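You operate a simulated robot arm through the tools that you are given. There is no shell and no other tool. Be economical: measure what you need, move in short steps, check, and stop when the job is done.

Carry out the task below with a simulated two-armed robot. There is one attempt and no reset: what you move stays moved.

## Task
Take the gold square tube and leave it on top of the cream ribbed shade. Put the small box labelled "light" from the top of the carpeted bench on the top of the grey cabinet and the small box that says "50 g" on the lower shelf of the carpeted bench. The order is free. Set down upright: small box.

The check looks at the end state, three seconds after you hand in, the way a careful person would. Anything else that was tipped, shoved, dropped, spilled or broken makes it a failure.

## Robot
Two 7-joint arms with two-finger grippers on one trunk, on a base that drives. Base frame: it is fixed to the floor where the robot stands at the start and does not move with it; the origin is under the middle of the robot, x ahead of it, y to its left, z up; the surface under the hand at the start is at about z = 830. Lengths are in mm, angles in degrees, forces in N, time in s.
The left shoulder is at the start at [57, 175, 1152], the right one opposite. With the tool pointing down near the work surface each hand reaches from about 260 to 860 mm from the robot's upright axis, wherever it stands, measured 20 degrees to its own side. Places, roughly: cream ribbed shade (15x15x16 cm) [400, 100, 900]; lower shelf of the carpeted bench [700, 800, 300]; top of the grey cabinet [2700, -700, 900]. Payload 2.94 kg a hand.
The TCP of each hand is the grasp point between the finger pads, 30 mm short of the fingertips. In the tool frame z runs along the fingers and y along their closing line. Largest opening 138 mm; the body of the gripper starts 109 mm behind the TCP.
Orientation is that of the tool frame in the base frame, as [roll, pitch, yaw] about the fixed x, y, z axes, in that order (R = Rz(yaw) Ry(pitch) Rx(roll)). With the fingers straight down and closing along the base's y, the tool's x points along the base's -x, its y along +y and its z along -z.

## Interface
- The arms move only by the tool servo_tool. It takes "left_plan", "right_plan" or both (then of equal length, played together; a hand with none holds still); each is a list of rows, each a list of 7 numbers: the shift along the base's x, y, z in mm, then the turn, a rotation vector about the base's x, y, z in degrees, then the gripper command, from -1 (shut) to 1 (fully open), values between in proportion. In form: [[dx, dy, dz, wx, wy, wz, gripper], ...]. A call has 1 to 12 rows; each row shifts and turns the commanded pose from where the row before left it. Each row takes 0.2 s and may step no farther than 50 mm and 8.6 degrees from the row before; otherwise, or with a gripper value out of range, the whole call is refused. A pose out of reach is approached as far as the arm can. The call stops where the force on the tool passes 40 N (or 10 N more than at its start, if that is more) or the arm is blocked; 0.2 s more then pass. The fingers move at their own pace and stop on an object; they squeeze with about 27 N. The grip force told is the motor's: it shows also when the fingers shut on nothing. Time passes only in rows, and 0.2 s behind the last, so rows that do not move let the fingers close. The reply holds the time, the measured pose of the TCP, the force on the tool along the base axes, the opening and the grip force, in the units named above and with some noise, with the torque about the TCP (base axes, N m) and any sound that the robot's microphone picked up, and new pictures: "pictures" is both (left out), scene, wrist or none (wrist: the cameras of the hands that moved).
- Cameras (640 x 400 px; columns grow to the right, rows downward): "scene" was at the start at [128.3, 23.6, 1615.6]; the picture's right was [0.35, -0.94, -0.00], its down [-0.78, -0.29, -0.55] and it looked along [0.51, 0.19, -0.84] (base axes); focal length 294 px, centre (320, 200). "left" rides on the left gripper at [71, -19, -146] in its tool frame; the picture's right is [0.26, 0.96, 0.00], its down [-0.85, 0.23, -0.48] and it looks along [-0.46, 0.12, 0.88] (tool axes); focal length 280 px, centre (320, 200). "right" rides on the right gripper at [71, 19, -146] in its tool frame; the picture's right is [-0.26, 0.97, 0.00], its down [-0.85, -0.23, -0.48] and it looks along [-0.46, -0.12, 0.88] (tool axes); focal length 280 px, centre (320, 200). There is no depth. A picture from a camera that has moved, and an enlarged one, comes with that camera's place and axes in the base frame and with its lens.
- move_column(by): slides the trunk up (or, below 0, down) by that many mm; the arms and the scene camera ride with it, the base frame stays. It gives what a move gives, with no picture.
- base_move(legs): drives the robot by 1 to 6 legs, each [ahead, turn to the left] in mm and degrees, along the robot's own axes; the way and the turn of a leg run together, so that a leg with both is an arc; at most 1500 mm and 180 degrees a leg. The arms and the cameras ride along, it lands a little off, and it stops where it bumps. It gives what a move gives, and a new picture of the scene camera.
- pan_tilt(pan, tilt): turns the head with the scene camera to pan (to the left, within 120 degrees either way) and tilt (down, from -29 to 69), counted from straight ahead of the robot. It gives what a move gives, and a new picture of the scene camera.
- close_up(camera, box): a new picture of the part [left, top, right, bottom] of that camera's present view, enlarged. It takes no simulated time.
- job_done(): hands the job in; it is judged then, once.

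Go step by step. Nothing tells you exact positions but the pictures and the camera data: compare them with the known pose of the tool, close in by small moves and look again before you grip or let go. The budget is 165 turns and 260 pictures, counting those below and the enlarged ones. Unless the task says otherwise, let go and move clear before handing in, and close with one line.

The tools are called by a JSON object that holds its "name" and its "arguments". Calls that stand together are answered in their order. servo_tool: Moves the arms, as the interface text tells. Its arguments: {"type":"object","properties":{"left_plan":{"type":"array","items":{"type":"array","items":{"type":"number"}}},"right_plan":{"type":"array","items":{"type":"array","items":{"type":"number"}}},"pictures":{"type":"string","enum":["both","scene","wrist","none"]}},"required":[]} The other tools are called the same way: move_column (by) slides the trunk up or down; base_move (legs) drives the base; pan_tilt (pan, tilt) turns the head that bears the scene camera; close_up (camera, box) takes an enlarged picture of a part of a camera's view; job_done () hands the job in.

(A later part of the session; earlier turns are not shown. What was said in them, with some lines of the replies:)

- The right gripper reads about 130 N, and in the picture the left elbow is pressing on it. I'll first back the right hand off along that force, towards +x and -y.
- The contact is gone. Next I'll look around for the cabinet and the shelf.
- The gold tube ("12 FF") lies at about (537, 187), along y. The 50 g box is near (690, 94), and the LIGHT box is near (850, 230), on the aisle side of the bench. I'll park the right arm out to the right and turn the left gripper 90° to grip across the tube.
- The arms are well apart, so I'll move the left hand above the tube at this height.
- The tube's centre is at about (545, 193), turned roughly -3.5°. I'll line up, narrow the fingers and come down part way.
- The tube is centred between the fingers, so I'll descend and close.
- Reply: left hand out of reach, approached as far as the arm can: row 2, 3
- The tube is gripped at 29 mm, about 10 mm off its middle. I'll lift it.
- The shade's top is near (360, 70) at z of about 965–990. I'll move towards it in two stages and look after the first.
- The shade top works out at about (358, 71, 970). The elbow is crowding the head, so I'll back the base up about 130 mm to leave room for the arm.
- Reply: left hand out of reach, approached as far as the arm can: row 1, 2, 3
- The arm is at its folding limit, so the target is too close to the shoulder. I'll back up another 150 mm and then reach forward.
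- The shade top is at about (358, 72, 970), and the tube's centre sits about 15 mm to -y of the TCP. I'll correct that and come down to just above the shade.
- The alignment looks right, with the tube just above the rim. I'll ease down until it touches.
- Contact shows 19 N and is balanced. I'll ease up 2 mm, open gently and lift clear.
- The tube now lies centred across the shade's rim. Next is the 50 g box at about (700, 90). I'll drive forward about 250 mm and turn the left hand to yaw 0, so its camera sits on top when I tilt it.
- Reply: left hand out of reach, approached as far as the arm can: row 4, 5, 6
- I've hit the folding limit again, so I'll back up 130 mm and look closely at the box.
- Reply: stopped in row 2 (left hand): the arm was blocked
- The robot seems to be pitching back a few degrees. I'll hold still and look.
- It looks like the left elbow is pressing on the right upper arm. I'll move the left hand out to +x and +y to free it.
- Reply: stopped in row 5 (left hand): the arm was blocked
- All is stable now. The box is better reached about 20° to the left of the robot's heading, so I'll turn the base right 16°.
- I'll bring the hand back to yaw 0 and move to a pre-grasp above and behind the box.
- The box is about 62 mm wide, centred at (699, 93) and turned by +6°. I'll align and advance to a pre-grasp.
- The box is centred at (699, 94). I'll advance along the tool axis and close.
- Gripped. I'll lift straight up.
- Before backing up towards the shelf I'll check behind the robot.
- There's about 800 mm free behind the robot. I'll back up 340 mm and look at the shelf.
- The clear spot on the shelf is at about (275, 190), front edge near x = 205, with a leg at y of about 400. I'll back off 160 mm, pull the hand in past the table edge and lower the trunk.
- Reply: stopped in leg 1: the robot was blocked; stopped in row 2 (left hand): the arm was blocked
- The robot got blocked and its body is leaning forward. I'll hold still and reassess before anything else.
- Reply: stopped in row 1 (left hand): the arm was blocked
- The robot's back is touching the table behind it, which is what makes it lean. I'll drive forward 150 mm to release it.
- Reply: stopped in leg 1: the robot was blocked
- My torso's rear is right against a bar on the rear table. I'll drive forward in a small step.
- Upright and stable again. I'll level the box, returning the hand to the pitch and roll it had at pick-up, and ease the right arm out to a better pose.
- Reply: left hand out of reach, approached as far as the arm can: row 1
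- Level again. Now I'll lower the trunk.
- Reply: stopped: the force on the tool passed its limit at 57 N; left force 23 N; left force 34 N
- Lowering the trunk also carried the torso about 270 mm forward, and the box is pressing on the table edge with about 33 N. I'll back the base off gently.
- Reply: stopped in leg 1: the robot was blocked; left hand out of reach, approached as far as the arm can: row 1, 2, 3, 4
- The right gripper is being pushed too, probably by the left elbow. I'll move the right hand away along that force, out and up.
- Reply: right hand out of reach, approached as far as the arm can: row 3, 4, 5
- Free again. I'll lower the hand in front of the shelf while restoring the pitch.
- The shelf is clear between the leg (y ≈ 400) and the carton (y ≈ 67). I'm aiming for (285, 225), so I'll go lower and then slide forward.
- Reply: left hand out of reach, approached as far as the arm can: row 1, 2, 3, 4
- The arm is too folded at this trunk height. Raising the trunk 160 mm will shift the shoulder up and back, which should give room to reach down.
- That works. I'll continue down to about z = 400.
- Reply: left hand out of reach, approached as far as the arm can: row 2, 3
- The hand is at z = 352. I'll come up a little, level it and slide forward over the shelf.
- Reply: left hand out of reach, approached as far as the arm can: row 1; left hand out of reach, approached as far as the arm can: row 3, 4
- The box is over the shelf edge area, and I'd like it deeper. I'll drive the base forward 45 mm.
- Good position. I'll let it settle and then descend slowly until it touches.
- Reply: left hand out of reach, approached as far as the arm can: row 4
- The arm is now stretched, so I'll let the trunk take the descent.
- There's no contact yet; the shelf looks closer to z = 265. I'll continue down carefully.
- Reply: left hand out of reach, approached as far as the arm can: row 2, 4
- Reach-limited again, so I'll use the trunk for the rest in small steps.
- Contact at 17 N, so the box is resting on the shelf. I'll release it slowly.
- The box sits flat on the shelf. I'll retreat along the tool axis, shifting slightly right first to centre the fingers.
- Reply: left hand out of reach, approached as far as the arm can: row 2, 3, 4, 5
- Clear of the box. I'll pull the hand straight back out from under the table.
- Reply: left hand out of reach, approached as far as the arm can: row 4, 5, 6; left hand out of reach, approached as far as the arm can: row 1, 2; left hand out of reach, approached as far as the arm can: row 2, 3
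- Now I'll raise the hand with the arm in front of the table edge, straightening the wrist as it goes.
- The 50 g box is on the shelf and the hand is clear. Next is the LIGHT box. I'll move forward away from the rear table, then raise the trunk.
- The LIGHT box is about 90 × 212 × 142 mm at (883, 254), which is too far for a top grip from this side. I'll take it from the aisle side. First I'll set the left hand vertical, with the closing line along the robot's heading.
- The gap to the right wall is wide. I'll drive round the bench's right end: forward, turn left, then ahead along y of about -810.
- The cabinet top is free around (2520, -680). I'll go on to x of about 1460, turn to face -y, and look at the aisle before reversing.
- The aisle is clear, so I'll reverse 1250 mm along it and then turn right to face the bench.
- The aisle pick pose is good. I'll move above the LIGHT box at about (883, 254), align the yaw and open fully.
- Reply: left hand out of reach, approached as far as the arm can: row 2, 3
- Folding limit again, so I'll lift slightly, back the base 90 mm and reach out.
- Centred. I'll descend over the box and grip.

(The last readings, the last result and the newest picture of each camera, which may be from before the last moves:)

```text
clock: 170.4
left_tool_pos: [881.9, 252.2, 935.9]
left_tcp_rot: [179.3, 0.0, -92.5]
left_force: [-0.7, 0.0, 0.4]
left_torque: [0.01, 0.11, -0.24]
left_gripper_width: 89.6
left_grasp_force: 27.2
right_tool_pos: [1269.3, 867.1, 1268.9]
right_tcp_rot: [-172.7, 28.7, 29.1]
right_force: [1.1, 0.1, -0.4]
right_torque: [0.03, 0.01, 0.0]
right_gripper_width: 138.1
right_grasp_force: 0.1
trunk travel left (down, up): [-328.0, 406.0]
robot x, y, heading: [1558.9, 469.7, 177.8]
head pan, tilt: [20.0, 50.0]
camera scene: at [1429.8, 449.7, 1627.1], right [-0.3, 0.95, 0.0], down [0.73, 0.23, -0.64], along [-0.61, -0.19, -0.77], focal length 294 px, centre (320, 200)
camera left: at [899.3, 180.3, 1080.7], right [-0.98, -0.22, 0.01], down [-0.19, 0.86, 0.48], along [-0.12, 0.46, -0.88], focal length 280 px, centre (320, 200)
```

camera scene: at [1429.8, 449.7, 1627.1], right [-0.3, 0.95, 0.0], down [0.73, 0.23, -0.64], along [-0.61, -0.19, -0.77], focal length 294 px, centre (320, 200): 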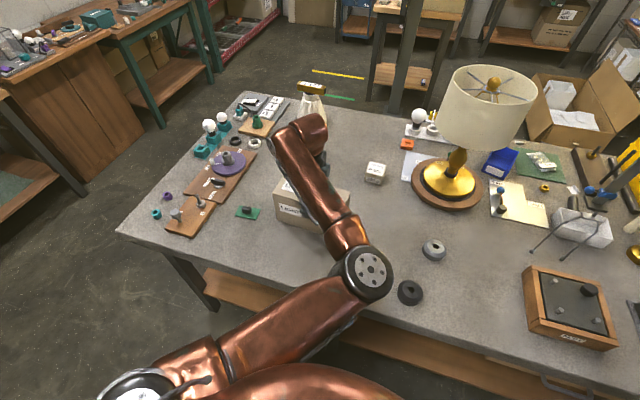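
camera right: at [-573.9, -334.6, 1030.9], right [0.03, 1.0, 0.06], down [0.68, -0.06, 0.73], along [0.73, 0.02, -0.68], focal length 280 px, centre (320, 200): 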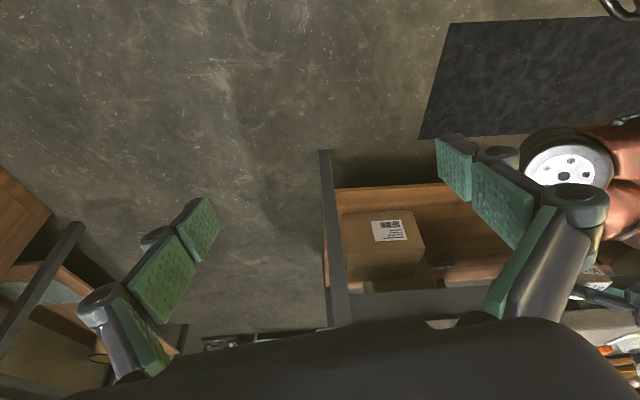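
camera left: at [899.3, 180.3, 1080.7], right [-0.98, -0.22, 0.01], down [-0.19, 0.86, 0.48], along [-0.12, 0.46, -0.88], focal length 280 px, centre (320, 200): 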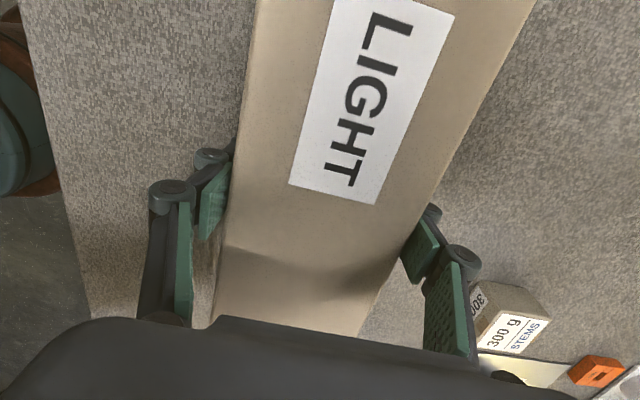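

{"name": "servo_tool", "arguments": {"left_plan": [[0, 0, 15, 0, 0, 0, -1], [0, 0, 40, 0, 0, 0, -1], [0, 0, 45, 0, 0, 0, -1], [0, 0, 45, 0, 0, 0, -1], [0, 0, 45, 0, 0, 0, -1], [0, 0, 45, 0, 0, 0, -1], [0, 0, 20, 0, 0, 0, -1], [0, 0, 0, 0, 0, 0, -1]], "pictures": "both"}}

```text
clock: 172.2
left_tool_pos: [880.4, 249.8, 1186.9]
left_tcp_rot: [179.4, -0.1, -92.5]
left_force: [-0.3, 0.1, -5.0]
left_torque: [0.02, 0.01, -0.01]
left_gripper_width: 89.5
left_grasp_force: 27.1
right_tool_pos: [1268.6, 868.3, 1267.3]
right_tcp_rot: [-172.7, 28.7, 28.9]
right_force: [-0.5, -0.1, 0.0]
right_torque: [-0.02, 0.0, -0.02]
right_gripper_width: 138.1
right_grasp_force: 0.1
trunk travel left (down, up): [-328.0, 406.0]
robot x, y, heading: [1556.1, 470.7, 177.7]
head pan, tilt: [20.0, 50.0]
camera scene: at [1429.1, 449.4, 1627.0], right [-0.3, 0.95, 0.0], down [0.73, 0.23, -0.64], along [-0.61, -0.19, -0.77], focal length 294 px, centre (320, 200)
camera left: at [898.9, 178.4, 1332.6], right [-0.98, -0.22, 0.01], down [-0.19, 0.86, 0.48], along [-0.11, 0.46, -0.88], focal length 280 px, centre (320, 200)
```

scene: 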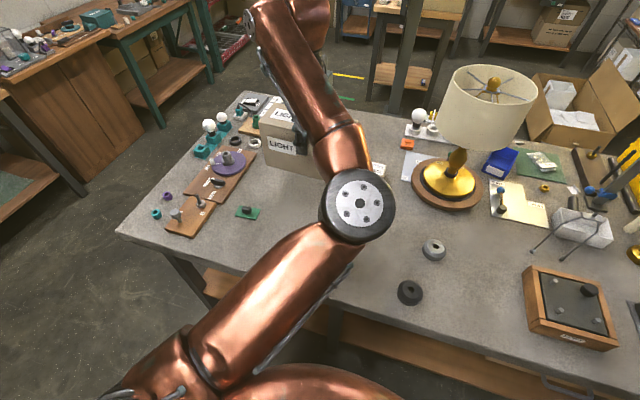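
left: 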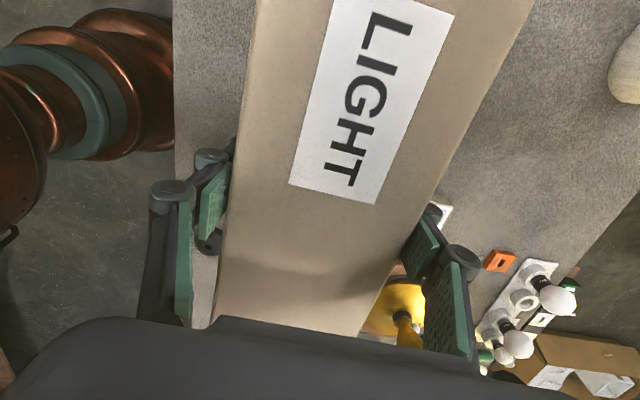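

The LIGHT box is held at about 0.5 kg. I'll turn left to face heading -76° and drive towards the cabinet.

{"name": "base_move", "arguments": {"legs": [[0, 106], [1180, 0]]}}

```text
clock: 182.9
left_tool_pos: [2334.6, -1259.9, 1186.9]
left_tcp_rot: [179.5, -0.1, 17.1]
left_force: [-0.3, -0.3, -5.2]
left_torque: [0.01, 0.0, 0.01]
left_gripper_width: 89.6
left_grasp_force: 26.8
right_tool_pos: [1620.3, -1102.4, 1268.5]
right_tcp_rot: [-172.7, 28.7, 138.6]
right_force: [-0.1, 0.0, -0.8]
right_torque: [-0.03, -0.01, -0.02]
right_gripper_width: 137.9
right_grasp_force: 0.1
trunk travel left (down, up): [-328.0, 406.0]
robot x, y, heading: [1895.6, -693.2, -72.9]
head pan, tilt: [20.0, 50.0]
camera scene: at [1962.5, -812.7, 1627.0], right [-0.8, -0.6, 0.0], down [-0.46, 0.61, -0.64], along [0.39, -0.51, -0.77], focal length 294 px, centre (320, 200)
```

scene: 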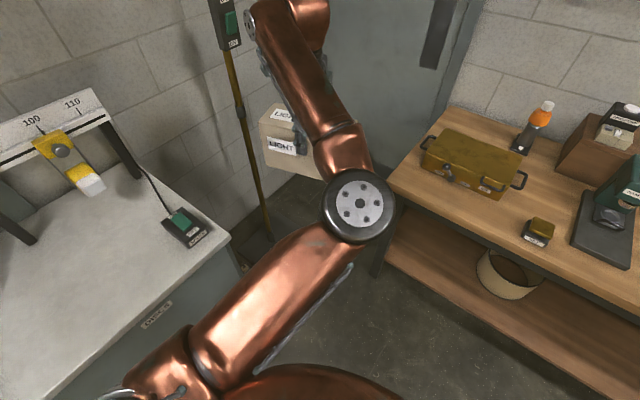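

{"name": "base_move", "arguments": {"legs": [[0, 53]]}}

{"name": "pan_tilt", "arguments": {"pan": 35, "tilt": 45}}

```text
clock: 185.6
left_tool_pos: [2612.2, -688.3, 1187.4]
left_tcp_rot: [179.4, -0.1, 69.9]
left_force: [0.2, -0.1, -4.5]
left_torque: [-0.02, 0.02, -0.01]
left_gripper_width: 89.5
left_grasp_force: 27.0
right_tool_pos: [2054.9, -1159.7, 1268.3]
right_tcp_rot: [-172.7, 28.7, -168.6]
right_force: [0.2, -0.4, -0.3]
right_torque: [-0.01, 0.01, 0.0]
right_gripper_width: 138.2
right_grasp_force: 0.1
trunk travel left (down, up): [-328.0, 406.0]
robot x, y, heading: [1897.4, -695.8, -20.1]
head pan, tilt: [20.0, 50.0]
camera scene: at [2031.8, -714.5, 1627.0], right [0.0, -1.0, 0.0], down [-0.77, 0.0, -0.64], along [0.64, 0.0, -0.77], focal length 294 px, centre (320, 200)
```

scene: 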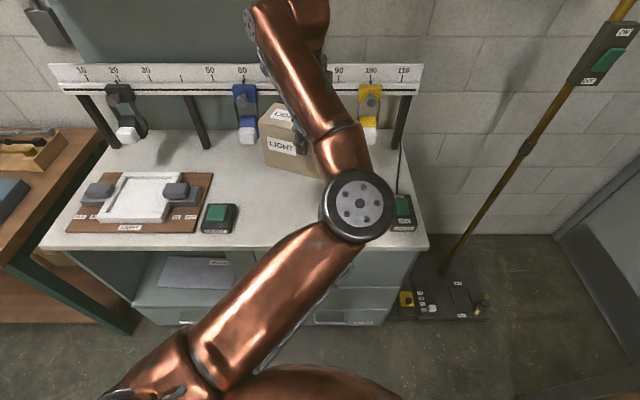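

```text
clock: 186.4
left_tool_pos: [2612.6, -688.8, 1187.5]
left_tcp_rot: [179.4, -0.1, 69.9]
left_force: [-0.1, -0.6, -4.0]
left_torque: [0.01, -0.02, 0.01]
left_gripper_width: 89.6
left_grasp_force: 27.1
right_tool_pos: [2055.6, -1160.4, 1268.2]
right_tcp_rot: [-172.7, 28.7, -168.7]
right_force: [-0.2, -1.2, 0.6]
right_torque: [0.04, 0.01, -0.01]
right_gripper_width: 138.1
right_grasp_force: 0.0
trunk travel left (down, up): [-328.0, 406.0]
robot x, y, heading: [1898.8, -693.5, -20.0]
head pan, tilt: [35.0, 45.0]
camera scene: at [2033.0, -693.9, 1634.0], right [0.26, -0.97, 0.0], down [-0.68, -0.18, -0.71], along [0.68, 0.18, -0.71], focal length 294 px, centre (320, 200)
```

scene: 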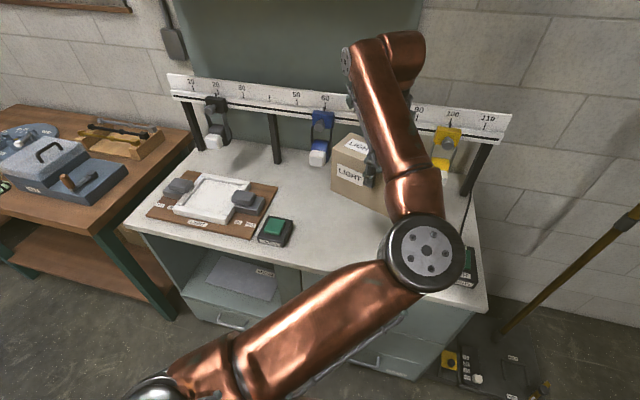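

I'm above the free area of the cabinet top. I'll square the box up and lower part way.

{"name": "servo_tool", "arguments": {"left_plan": [[-12, 0, 0, 0, 0, 6.7, -1], [-12, 0, 0, 0, 0, 6.7, -1], [-11, 0, 0, 0, 0, 6.6, -1], [0, 0, -40, 0, 0, 0, -1], [0, 0, -40, 0, 0, 0, -1], [0, 0, -30, 0, 0, 0, -1], [0, 0, 0, 0, 0, 0, -1]], "pictures": "both"}}

```text
clock: 188.0
left_tool_pos: [2577.9, -686.6, 1078.5]
left_tcp_rot: [179.3, -0.1, 89.9]
left_force: [-0.6, -0.8, -4.1]
left_torque: [-0.01, 0.01, 0.05]
left_gripper_width: 89.5
left_grasp_force: 27.1
right_tool_pos: [2054.8, -1160.8, 1269.9]
right_tcp_rot: [-172.8, 28.7, -168.7]
right_force: [-0.1, 0.1, 0.3]
right_torque: [-0.02, -0.04, -0.01]
right_gripper_width: 138.1
right_grasp_force: 0.1
trunk travel left (down, up): [-328.0, 406.0]
robot x, y, heading: [1897.6, -689.5, -20.1]
head pan, tilt: [35.0, 45.0]
camera scene: at [2032.2, -693.5, 1634.1], right [0.26, -0.97, 0.0], down [-0.68, -0.18, -0.71], along [0.68, 0.18, -0.71], focal length 294 px, centre (320, 200)
camera left: at [2558.0, -615.2, 1224.0], right [0.97, 0.26, 0.01], down [0.22, -0.85, 0.48], along [0.13, -0.46, -0.88], focal length 280 px, centre (320, 200)
```

scene: 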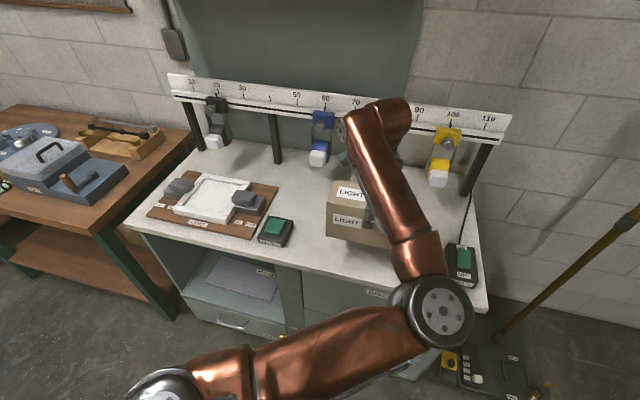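
left: 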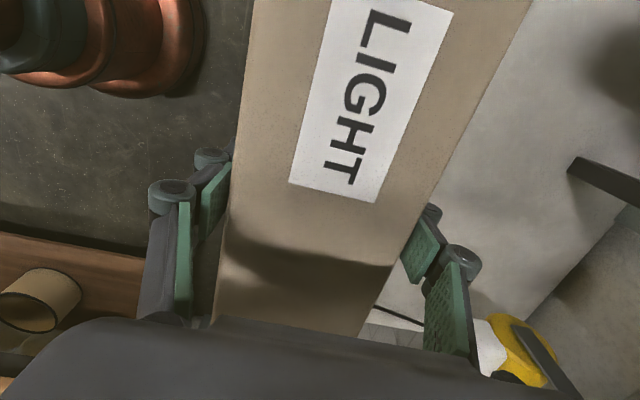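

The counter looks lower than 900 (about 840), with its edge near x = 2500. I'll move 40 mm deeper and keep lowering.

{"name": "servo_tool", "arguments": {"left_plan": [[20, 0, 0, 0, 0, 0, -1], [20, 0, -20, 0, 0, 0, -1], [0, 0, -30, 0, 0, 0, -1], [0, 0, -25, 0, 0, 0, -1], [0, 0, 0, 0, 0, 0, -1]], "pictures": "scene"}}

{"name": "close_up", "arguments": {"camera": "scene", "box": [260, 150, 460, 275]}}

```text
clock: 189.2
left_tool_pos: [2617.4, -688.3, 1003.3]
left_tcp_rot: [179.3, -0.1, 90.0]
left_force: [0.3, 0.3, -5.2]
left_torque: [-0.03, 0.05, 0.0]
left_gripper_width: 89.4
left_grasp_force: 26.7
right_tool_pos: [2054.3, -1160.5, 1269.9]
right_tcp_rot: [-172.7, 28.7, -168.7]
right_force: [1.1, -0.4, -0.1]
right_torque: [0.05, -0.01, 0.01]
right_gripper_width: 138.1
right_grasp_force: 0.1
trunk travel left (down, up): [-328.0, 406.0]
robot x, y, heading: [1898.6, -691.3, -20.0]
head pan, tilt: [35.0, 45.0]
camera scene: at [2032.6, -693.6, 1634.1], right [0.26, -0.97, 0.0], down [-0.68, -0.18, -0.71], along [0.68, 0.18, -0.71], focal length 294 px, centre (320, 200)
```

scene: 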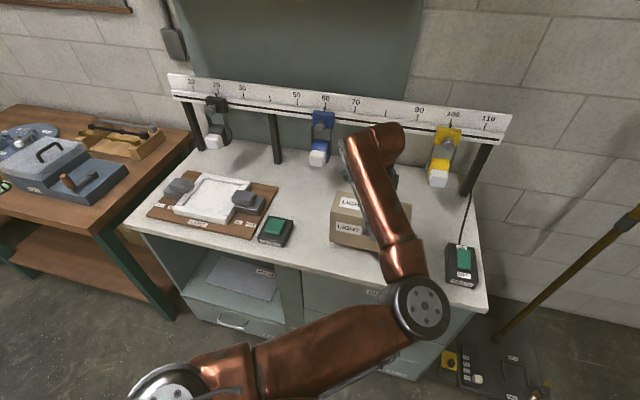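

```text
3.20 times, centred on (360, 212) of scene
camera zoom: at [2032.6, -693.6, 1634.1], right [0.26, -0.97, 0.0], down [-0.68, -0.18, -0.71], along [0.68, 0.18, -0.71], focal length 940 px, centre (192, 160)
```

zoom: 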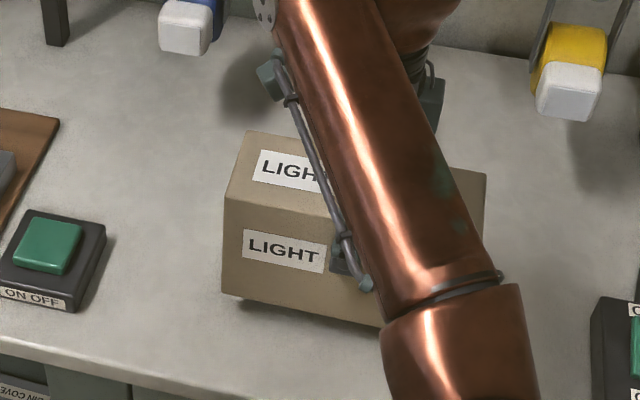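

{"name": "servo_tool", "arguments": {"left_plan": [[0, 0, -8, 0, 0, 0, -1], [0, 0, -8, 0, 0, 0, -1], [0, 0, -5, 0, 0, 0, -1], [0, 0, -5, 0, 0, 0, -1], [0, 0, 0, 0, 0, 0, -1]], "pictures": "none"}}

{"name": "close_up", "arguments": {"camera": "scene", "box": [260, 150, 460, 275]}}

```text
clock: 190.4
left_tool_pos: [2617.0, -687.2, 976.3]
left_tcp_rot: [179.2, -0.1, 89.9]
left_force: [-0.7, 0.4, -4.7]
left_torque: [0.0, -0.02, 0.01]
left_gripper_width: 89.6
left_grasp_force: 27.5
right_tool_pos: [2055.4, -1160.5, 1269.6]
right_tcp_rot: [-172.8, 28.7, -168.9]
right_force: [-0.2, -0.1, -0.1]
right_torque: [0.01, -0.01, 0.0]
right_gripper_width: 138.0
right_grasp_force: 0.0
trunk travel left (down, up): [-328.0, 406.0]
robot x, y, heading: [1898.0, -695.3, -20.2]
head pan, tilt: [35.0, 45.0]
```

```text
3.20 times, centred on (360, 212) of scene
camera zoom: at [2033.0, -693.6, 1634.0], right [0.26, -0.97, 0.0], down [-0.68, -0.18, -0.71], along [0.68, 0.18, -0.71], focal length 940 px, centre (192, 160)
```

zoom: 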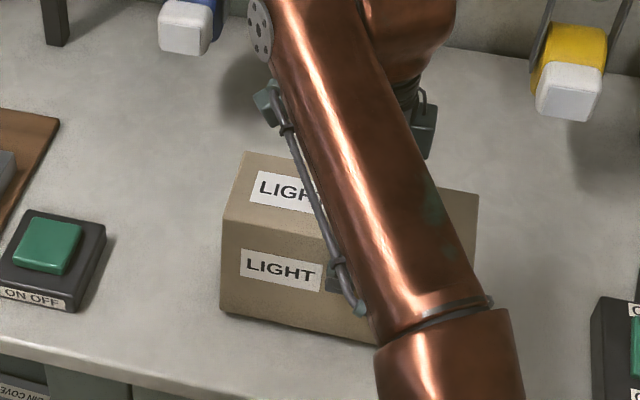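

{"name": "servo_tool", "arguments": {"left_plan": [[0, 0, -4, 0, 0, 0, -1], [0, 0, -4, 0, 0, 0, -1], [0, 0, -3, 0, 0, 0, -1], [0, 0, -3, 0, 0, 0, -1], [0, 0, 0, 0, 0, 0, -1]], "pictures": "none"}}

```text
clock: 191.6
left_tool_pos: [2615.4, -687.5, 965.1]
left_tcp_rot: [179.0, -0.2, 89.9]
left_force: [-2.3, 2.8, 14.1]
left_torque: [0.3, 0.42, -0.02]
left_gripper_width: 89.5
left_grasp_force: 27.4
right_tool_pos: [2053.0, -1160.5, 1269.5]
right_tcp_rot: [-172.7, 28.8, -168.6]
right_force: [-0.8, 0.0, -1.0]
right_torque: [0.0, 0.02, 0.02]
right_gripper_width: 137.8
right_grasp_force: 0.1
trunk travel left (down, up): [-328.0, 406.0]
robot x, y, heading: [1899.2, -692.2, -20.0]
head pan, tilt: [35.0, 45.0]
```

Contact, with Fz going from -5 to +14 N. I'll release and lift straight up.

{"name": "servo_tool", "arguments": {"left_plan": [[0, 0, 1, 0, 0, 0, 0.35], [0, 0, 0, 0, 0, 0, 0.45], [0, 0, 0, 0, 0, 0, 0.7], [0, 0, 0, 0, 0, 0, 1], [0, 0, 0, 0, 0, 0, 1], [0, 0, 20, 0, 0, 0, 1], [0, 0, 40, 0, 0, 0, 1], [0, 0, 45, 0, 0, 0, 1], [0, 0, 45, 0, 0, 0, 1], [0, 0, 45, 0, 0, 0, 1], [0, 0, 0, 0, 0, 0, 1]], "pictures": "both"}}

```text
clock: 194.0
left_tool_pos: [2616.7, -690.9, 1157.7]
left_tcp_rot: [179.4, -0.1, 89.9]
left_force: [-0.3, 0.4, -0.8]
left_torque: [0.01, 0.03, 0.01]
left_gripper_width: 138.2
left_grasp_force: 0.0
right_tool_pos: [2055.6, -1161.2, 1268.2]
right_tcp_rot: [-172.7, 28.7, -168.7]
right_force: [-0.3, -0.1, -0.3]
right_torque: [-0.01, 0.03, -0.02]
right_gripper_width: 138.2
right_grasp_force: 0.1
trunk travel left (down, up): [-328.0, 406.0]
robot x, y, heading: [1898.3, -689.6, -19.9]
head pan, tilt: [35.0, 45.0]
camera scene: at [2033.8, -694.1, 1633.8], right [0.26, -0.97, 0.0], down [-0.68, -0.18, -0.71], along [0.68, 0.18, -0.71], focal length 294 px, centre (320, 200)
camera left: at [2596.3, -618.3, 1303.7], right [0.97, 0.26, 0.01], down [0.22, -0.85, 0.48], along [0.13, -0.46, -0.88], focal length 280 px, centre (320, 200)
```

scene: 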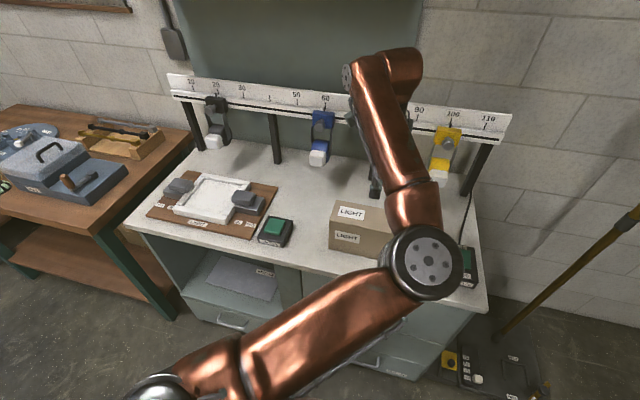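
left: 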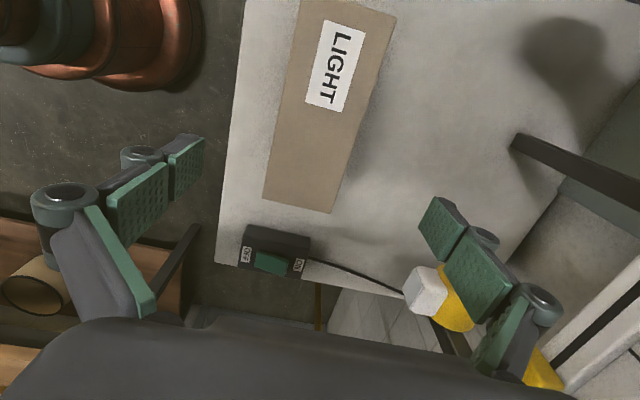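

The LIGHT box sits flat and upright on the cabinet top. I'll back away and take a last look.

{"name": "base_move", "arguments": {"legs": [[-300, 0], [0, 90]]}}

{"name": "pan_tilt", "arguments": {"pan": 100, "tilt": 30}}

{"name": "pan_tilt", "arguments": {"pan": -70, "tilt": 30}}

```text
clock: 199.8
left_tool_pos: [1645.5, 127.7, 1159.2]
left_tcp_rot: [179.3, 0.0, 177.4]
left_force: [0.1, 0.6, 0.1]
left_torque: [0.01, 0.0, -0.02]
left_gripper_width: 137.9
left_grasp_force: 0.0
right_tool_pos: [2090.2, -453.3, 1269.8]
right_tcp_rot: [-172.7, 28.7, -81.3]
right_force: [0.8, 0.7, 0.2]
right_torque: [-0.02, 0.01, -0.01]
right_gripper_width: 138.0
right_grasp_force: 0.0
trunk travel left (down, up): [-328.0, 406.0]
robot x, y, heading: [1618.5, -589.4, 67.4]
head pan, tilt: [35.0, 45.0]
camera scene: at [1624.6, -456.8, 1634.0], right [0.98, 0.21, 0.0], down [0.15, -0.69, -0.71], along [-0.15, 0.69, -0.71], focal length 294 px, centre (320, 200)
```

scene: 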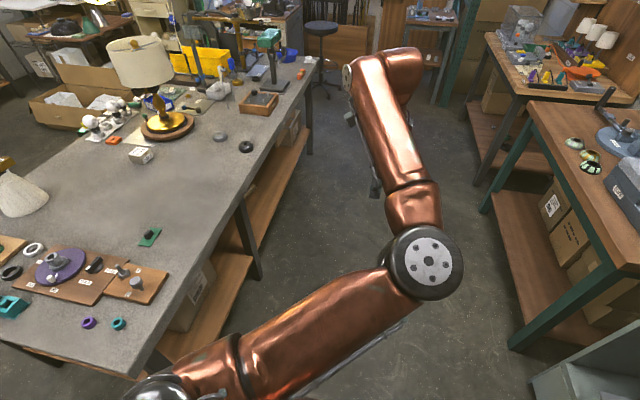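

```text
clock: 201.1
left_tool_pos: [1645.9, 128.8, 1159.0]
left_tcp_rot: [179.3, 0.0, 177.4]
left_force: [-0.8, 0.2, -0.1]
left_torque: [0.01, 0.02, 0.01]
left_gripper_width: 138.0
left_grasp_force: 0.0
right_tool_pos: [2090.8, -453.8, 1269.0]
right_tcp_rot: [-172.7, 28.7, -81.4]
right_force: [0.5, -0.2, 0.5]
right_torque: [0.01, -0.01, -0.01]
right_gripper_width: 137.9
right_grasp_force: 0.1
trunk travel left (down, up): [-328.0, 406.0]
robot x, y, heading: [1619.5, -592.7, 67.4]
head pan, tilt: [100.0, 30.0]
camera scene: at [1553.8, -516.5, 1656.7], right [0.22, 0.98, 0.0], down [0.49, -0.11, -0.87], along [-0.84, 0.19, -0.5], focal length 294 px, centre (320, 200)
```

scene: 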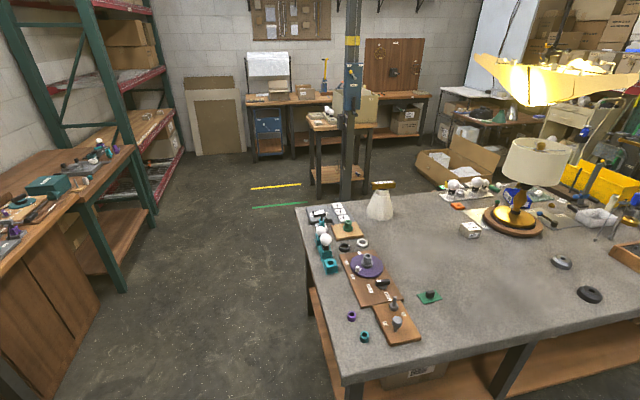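

```text
clock: 203.7
left_tool_pos: [1646.4, 127.5, 1159.3]
left_tcp_rot: [179.3, -0.1, 177.3]
left_force: [-0.2, -0.6, 0.0]
left_torque: [0.0, 0.02, 0.03]
left_gripper_width: 137.8
left_grasp_force: 0.1
right_tool_pos: [2091.9, -455.1, 1268.5]
right_tcp_rot: [-172.8, 28.7, -81.3]
right_force: [-0.2, -0.6, -1.4]
right_torque: [0.02, -0.01, 0.0]
right_gripper_width: 138.2
right_grasp_force: 0.0
trunk travel left (down, up): [-328.0, 406.0]
robot x, y, heading: [1615.0, -589.8, 67.0]
head pan, tilt: [-70.0, 30.0]
camera scene: at [1732.4, -540.7, 1656.6], right [-0.05, -1.0, 0.0], down [-0.5, 0.02, -0.87], along [0.86, -0.04, -0.5], focal length 294 px, centre (320, 200)
```

scene: 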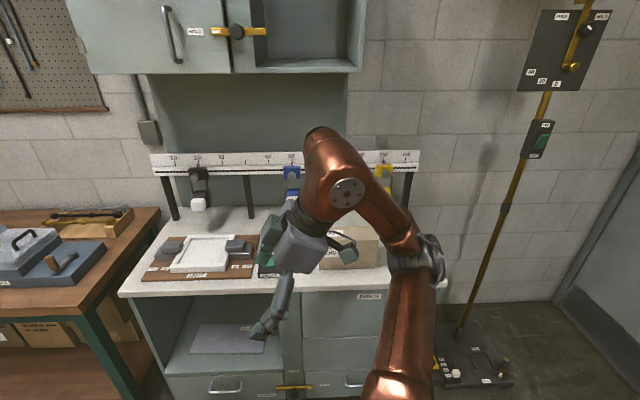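

The tube is across the shade, the LIGHT box is on the cabinet top, and the 50 g box was left upright on the shelf. Nothing else I can see is disturbed, so I'll hand in.

{"name": "job_done", "arguments": {}}

```text
The job is handed in.
```

I've handed in the job: the gold tube lies across the top of the cream ribbed shade, the "light" box is upright on the grey cabinet top, and the "50 g" box is upright on the bench's lower shelf. While reversing, the robot's back leaned against a bar on the rear table. The pictures afterwards showed nothing there moved.
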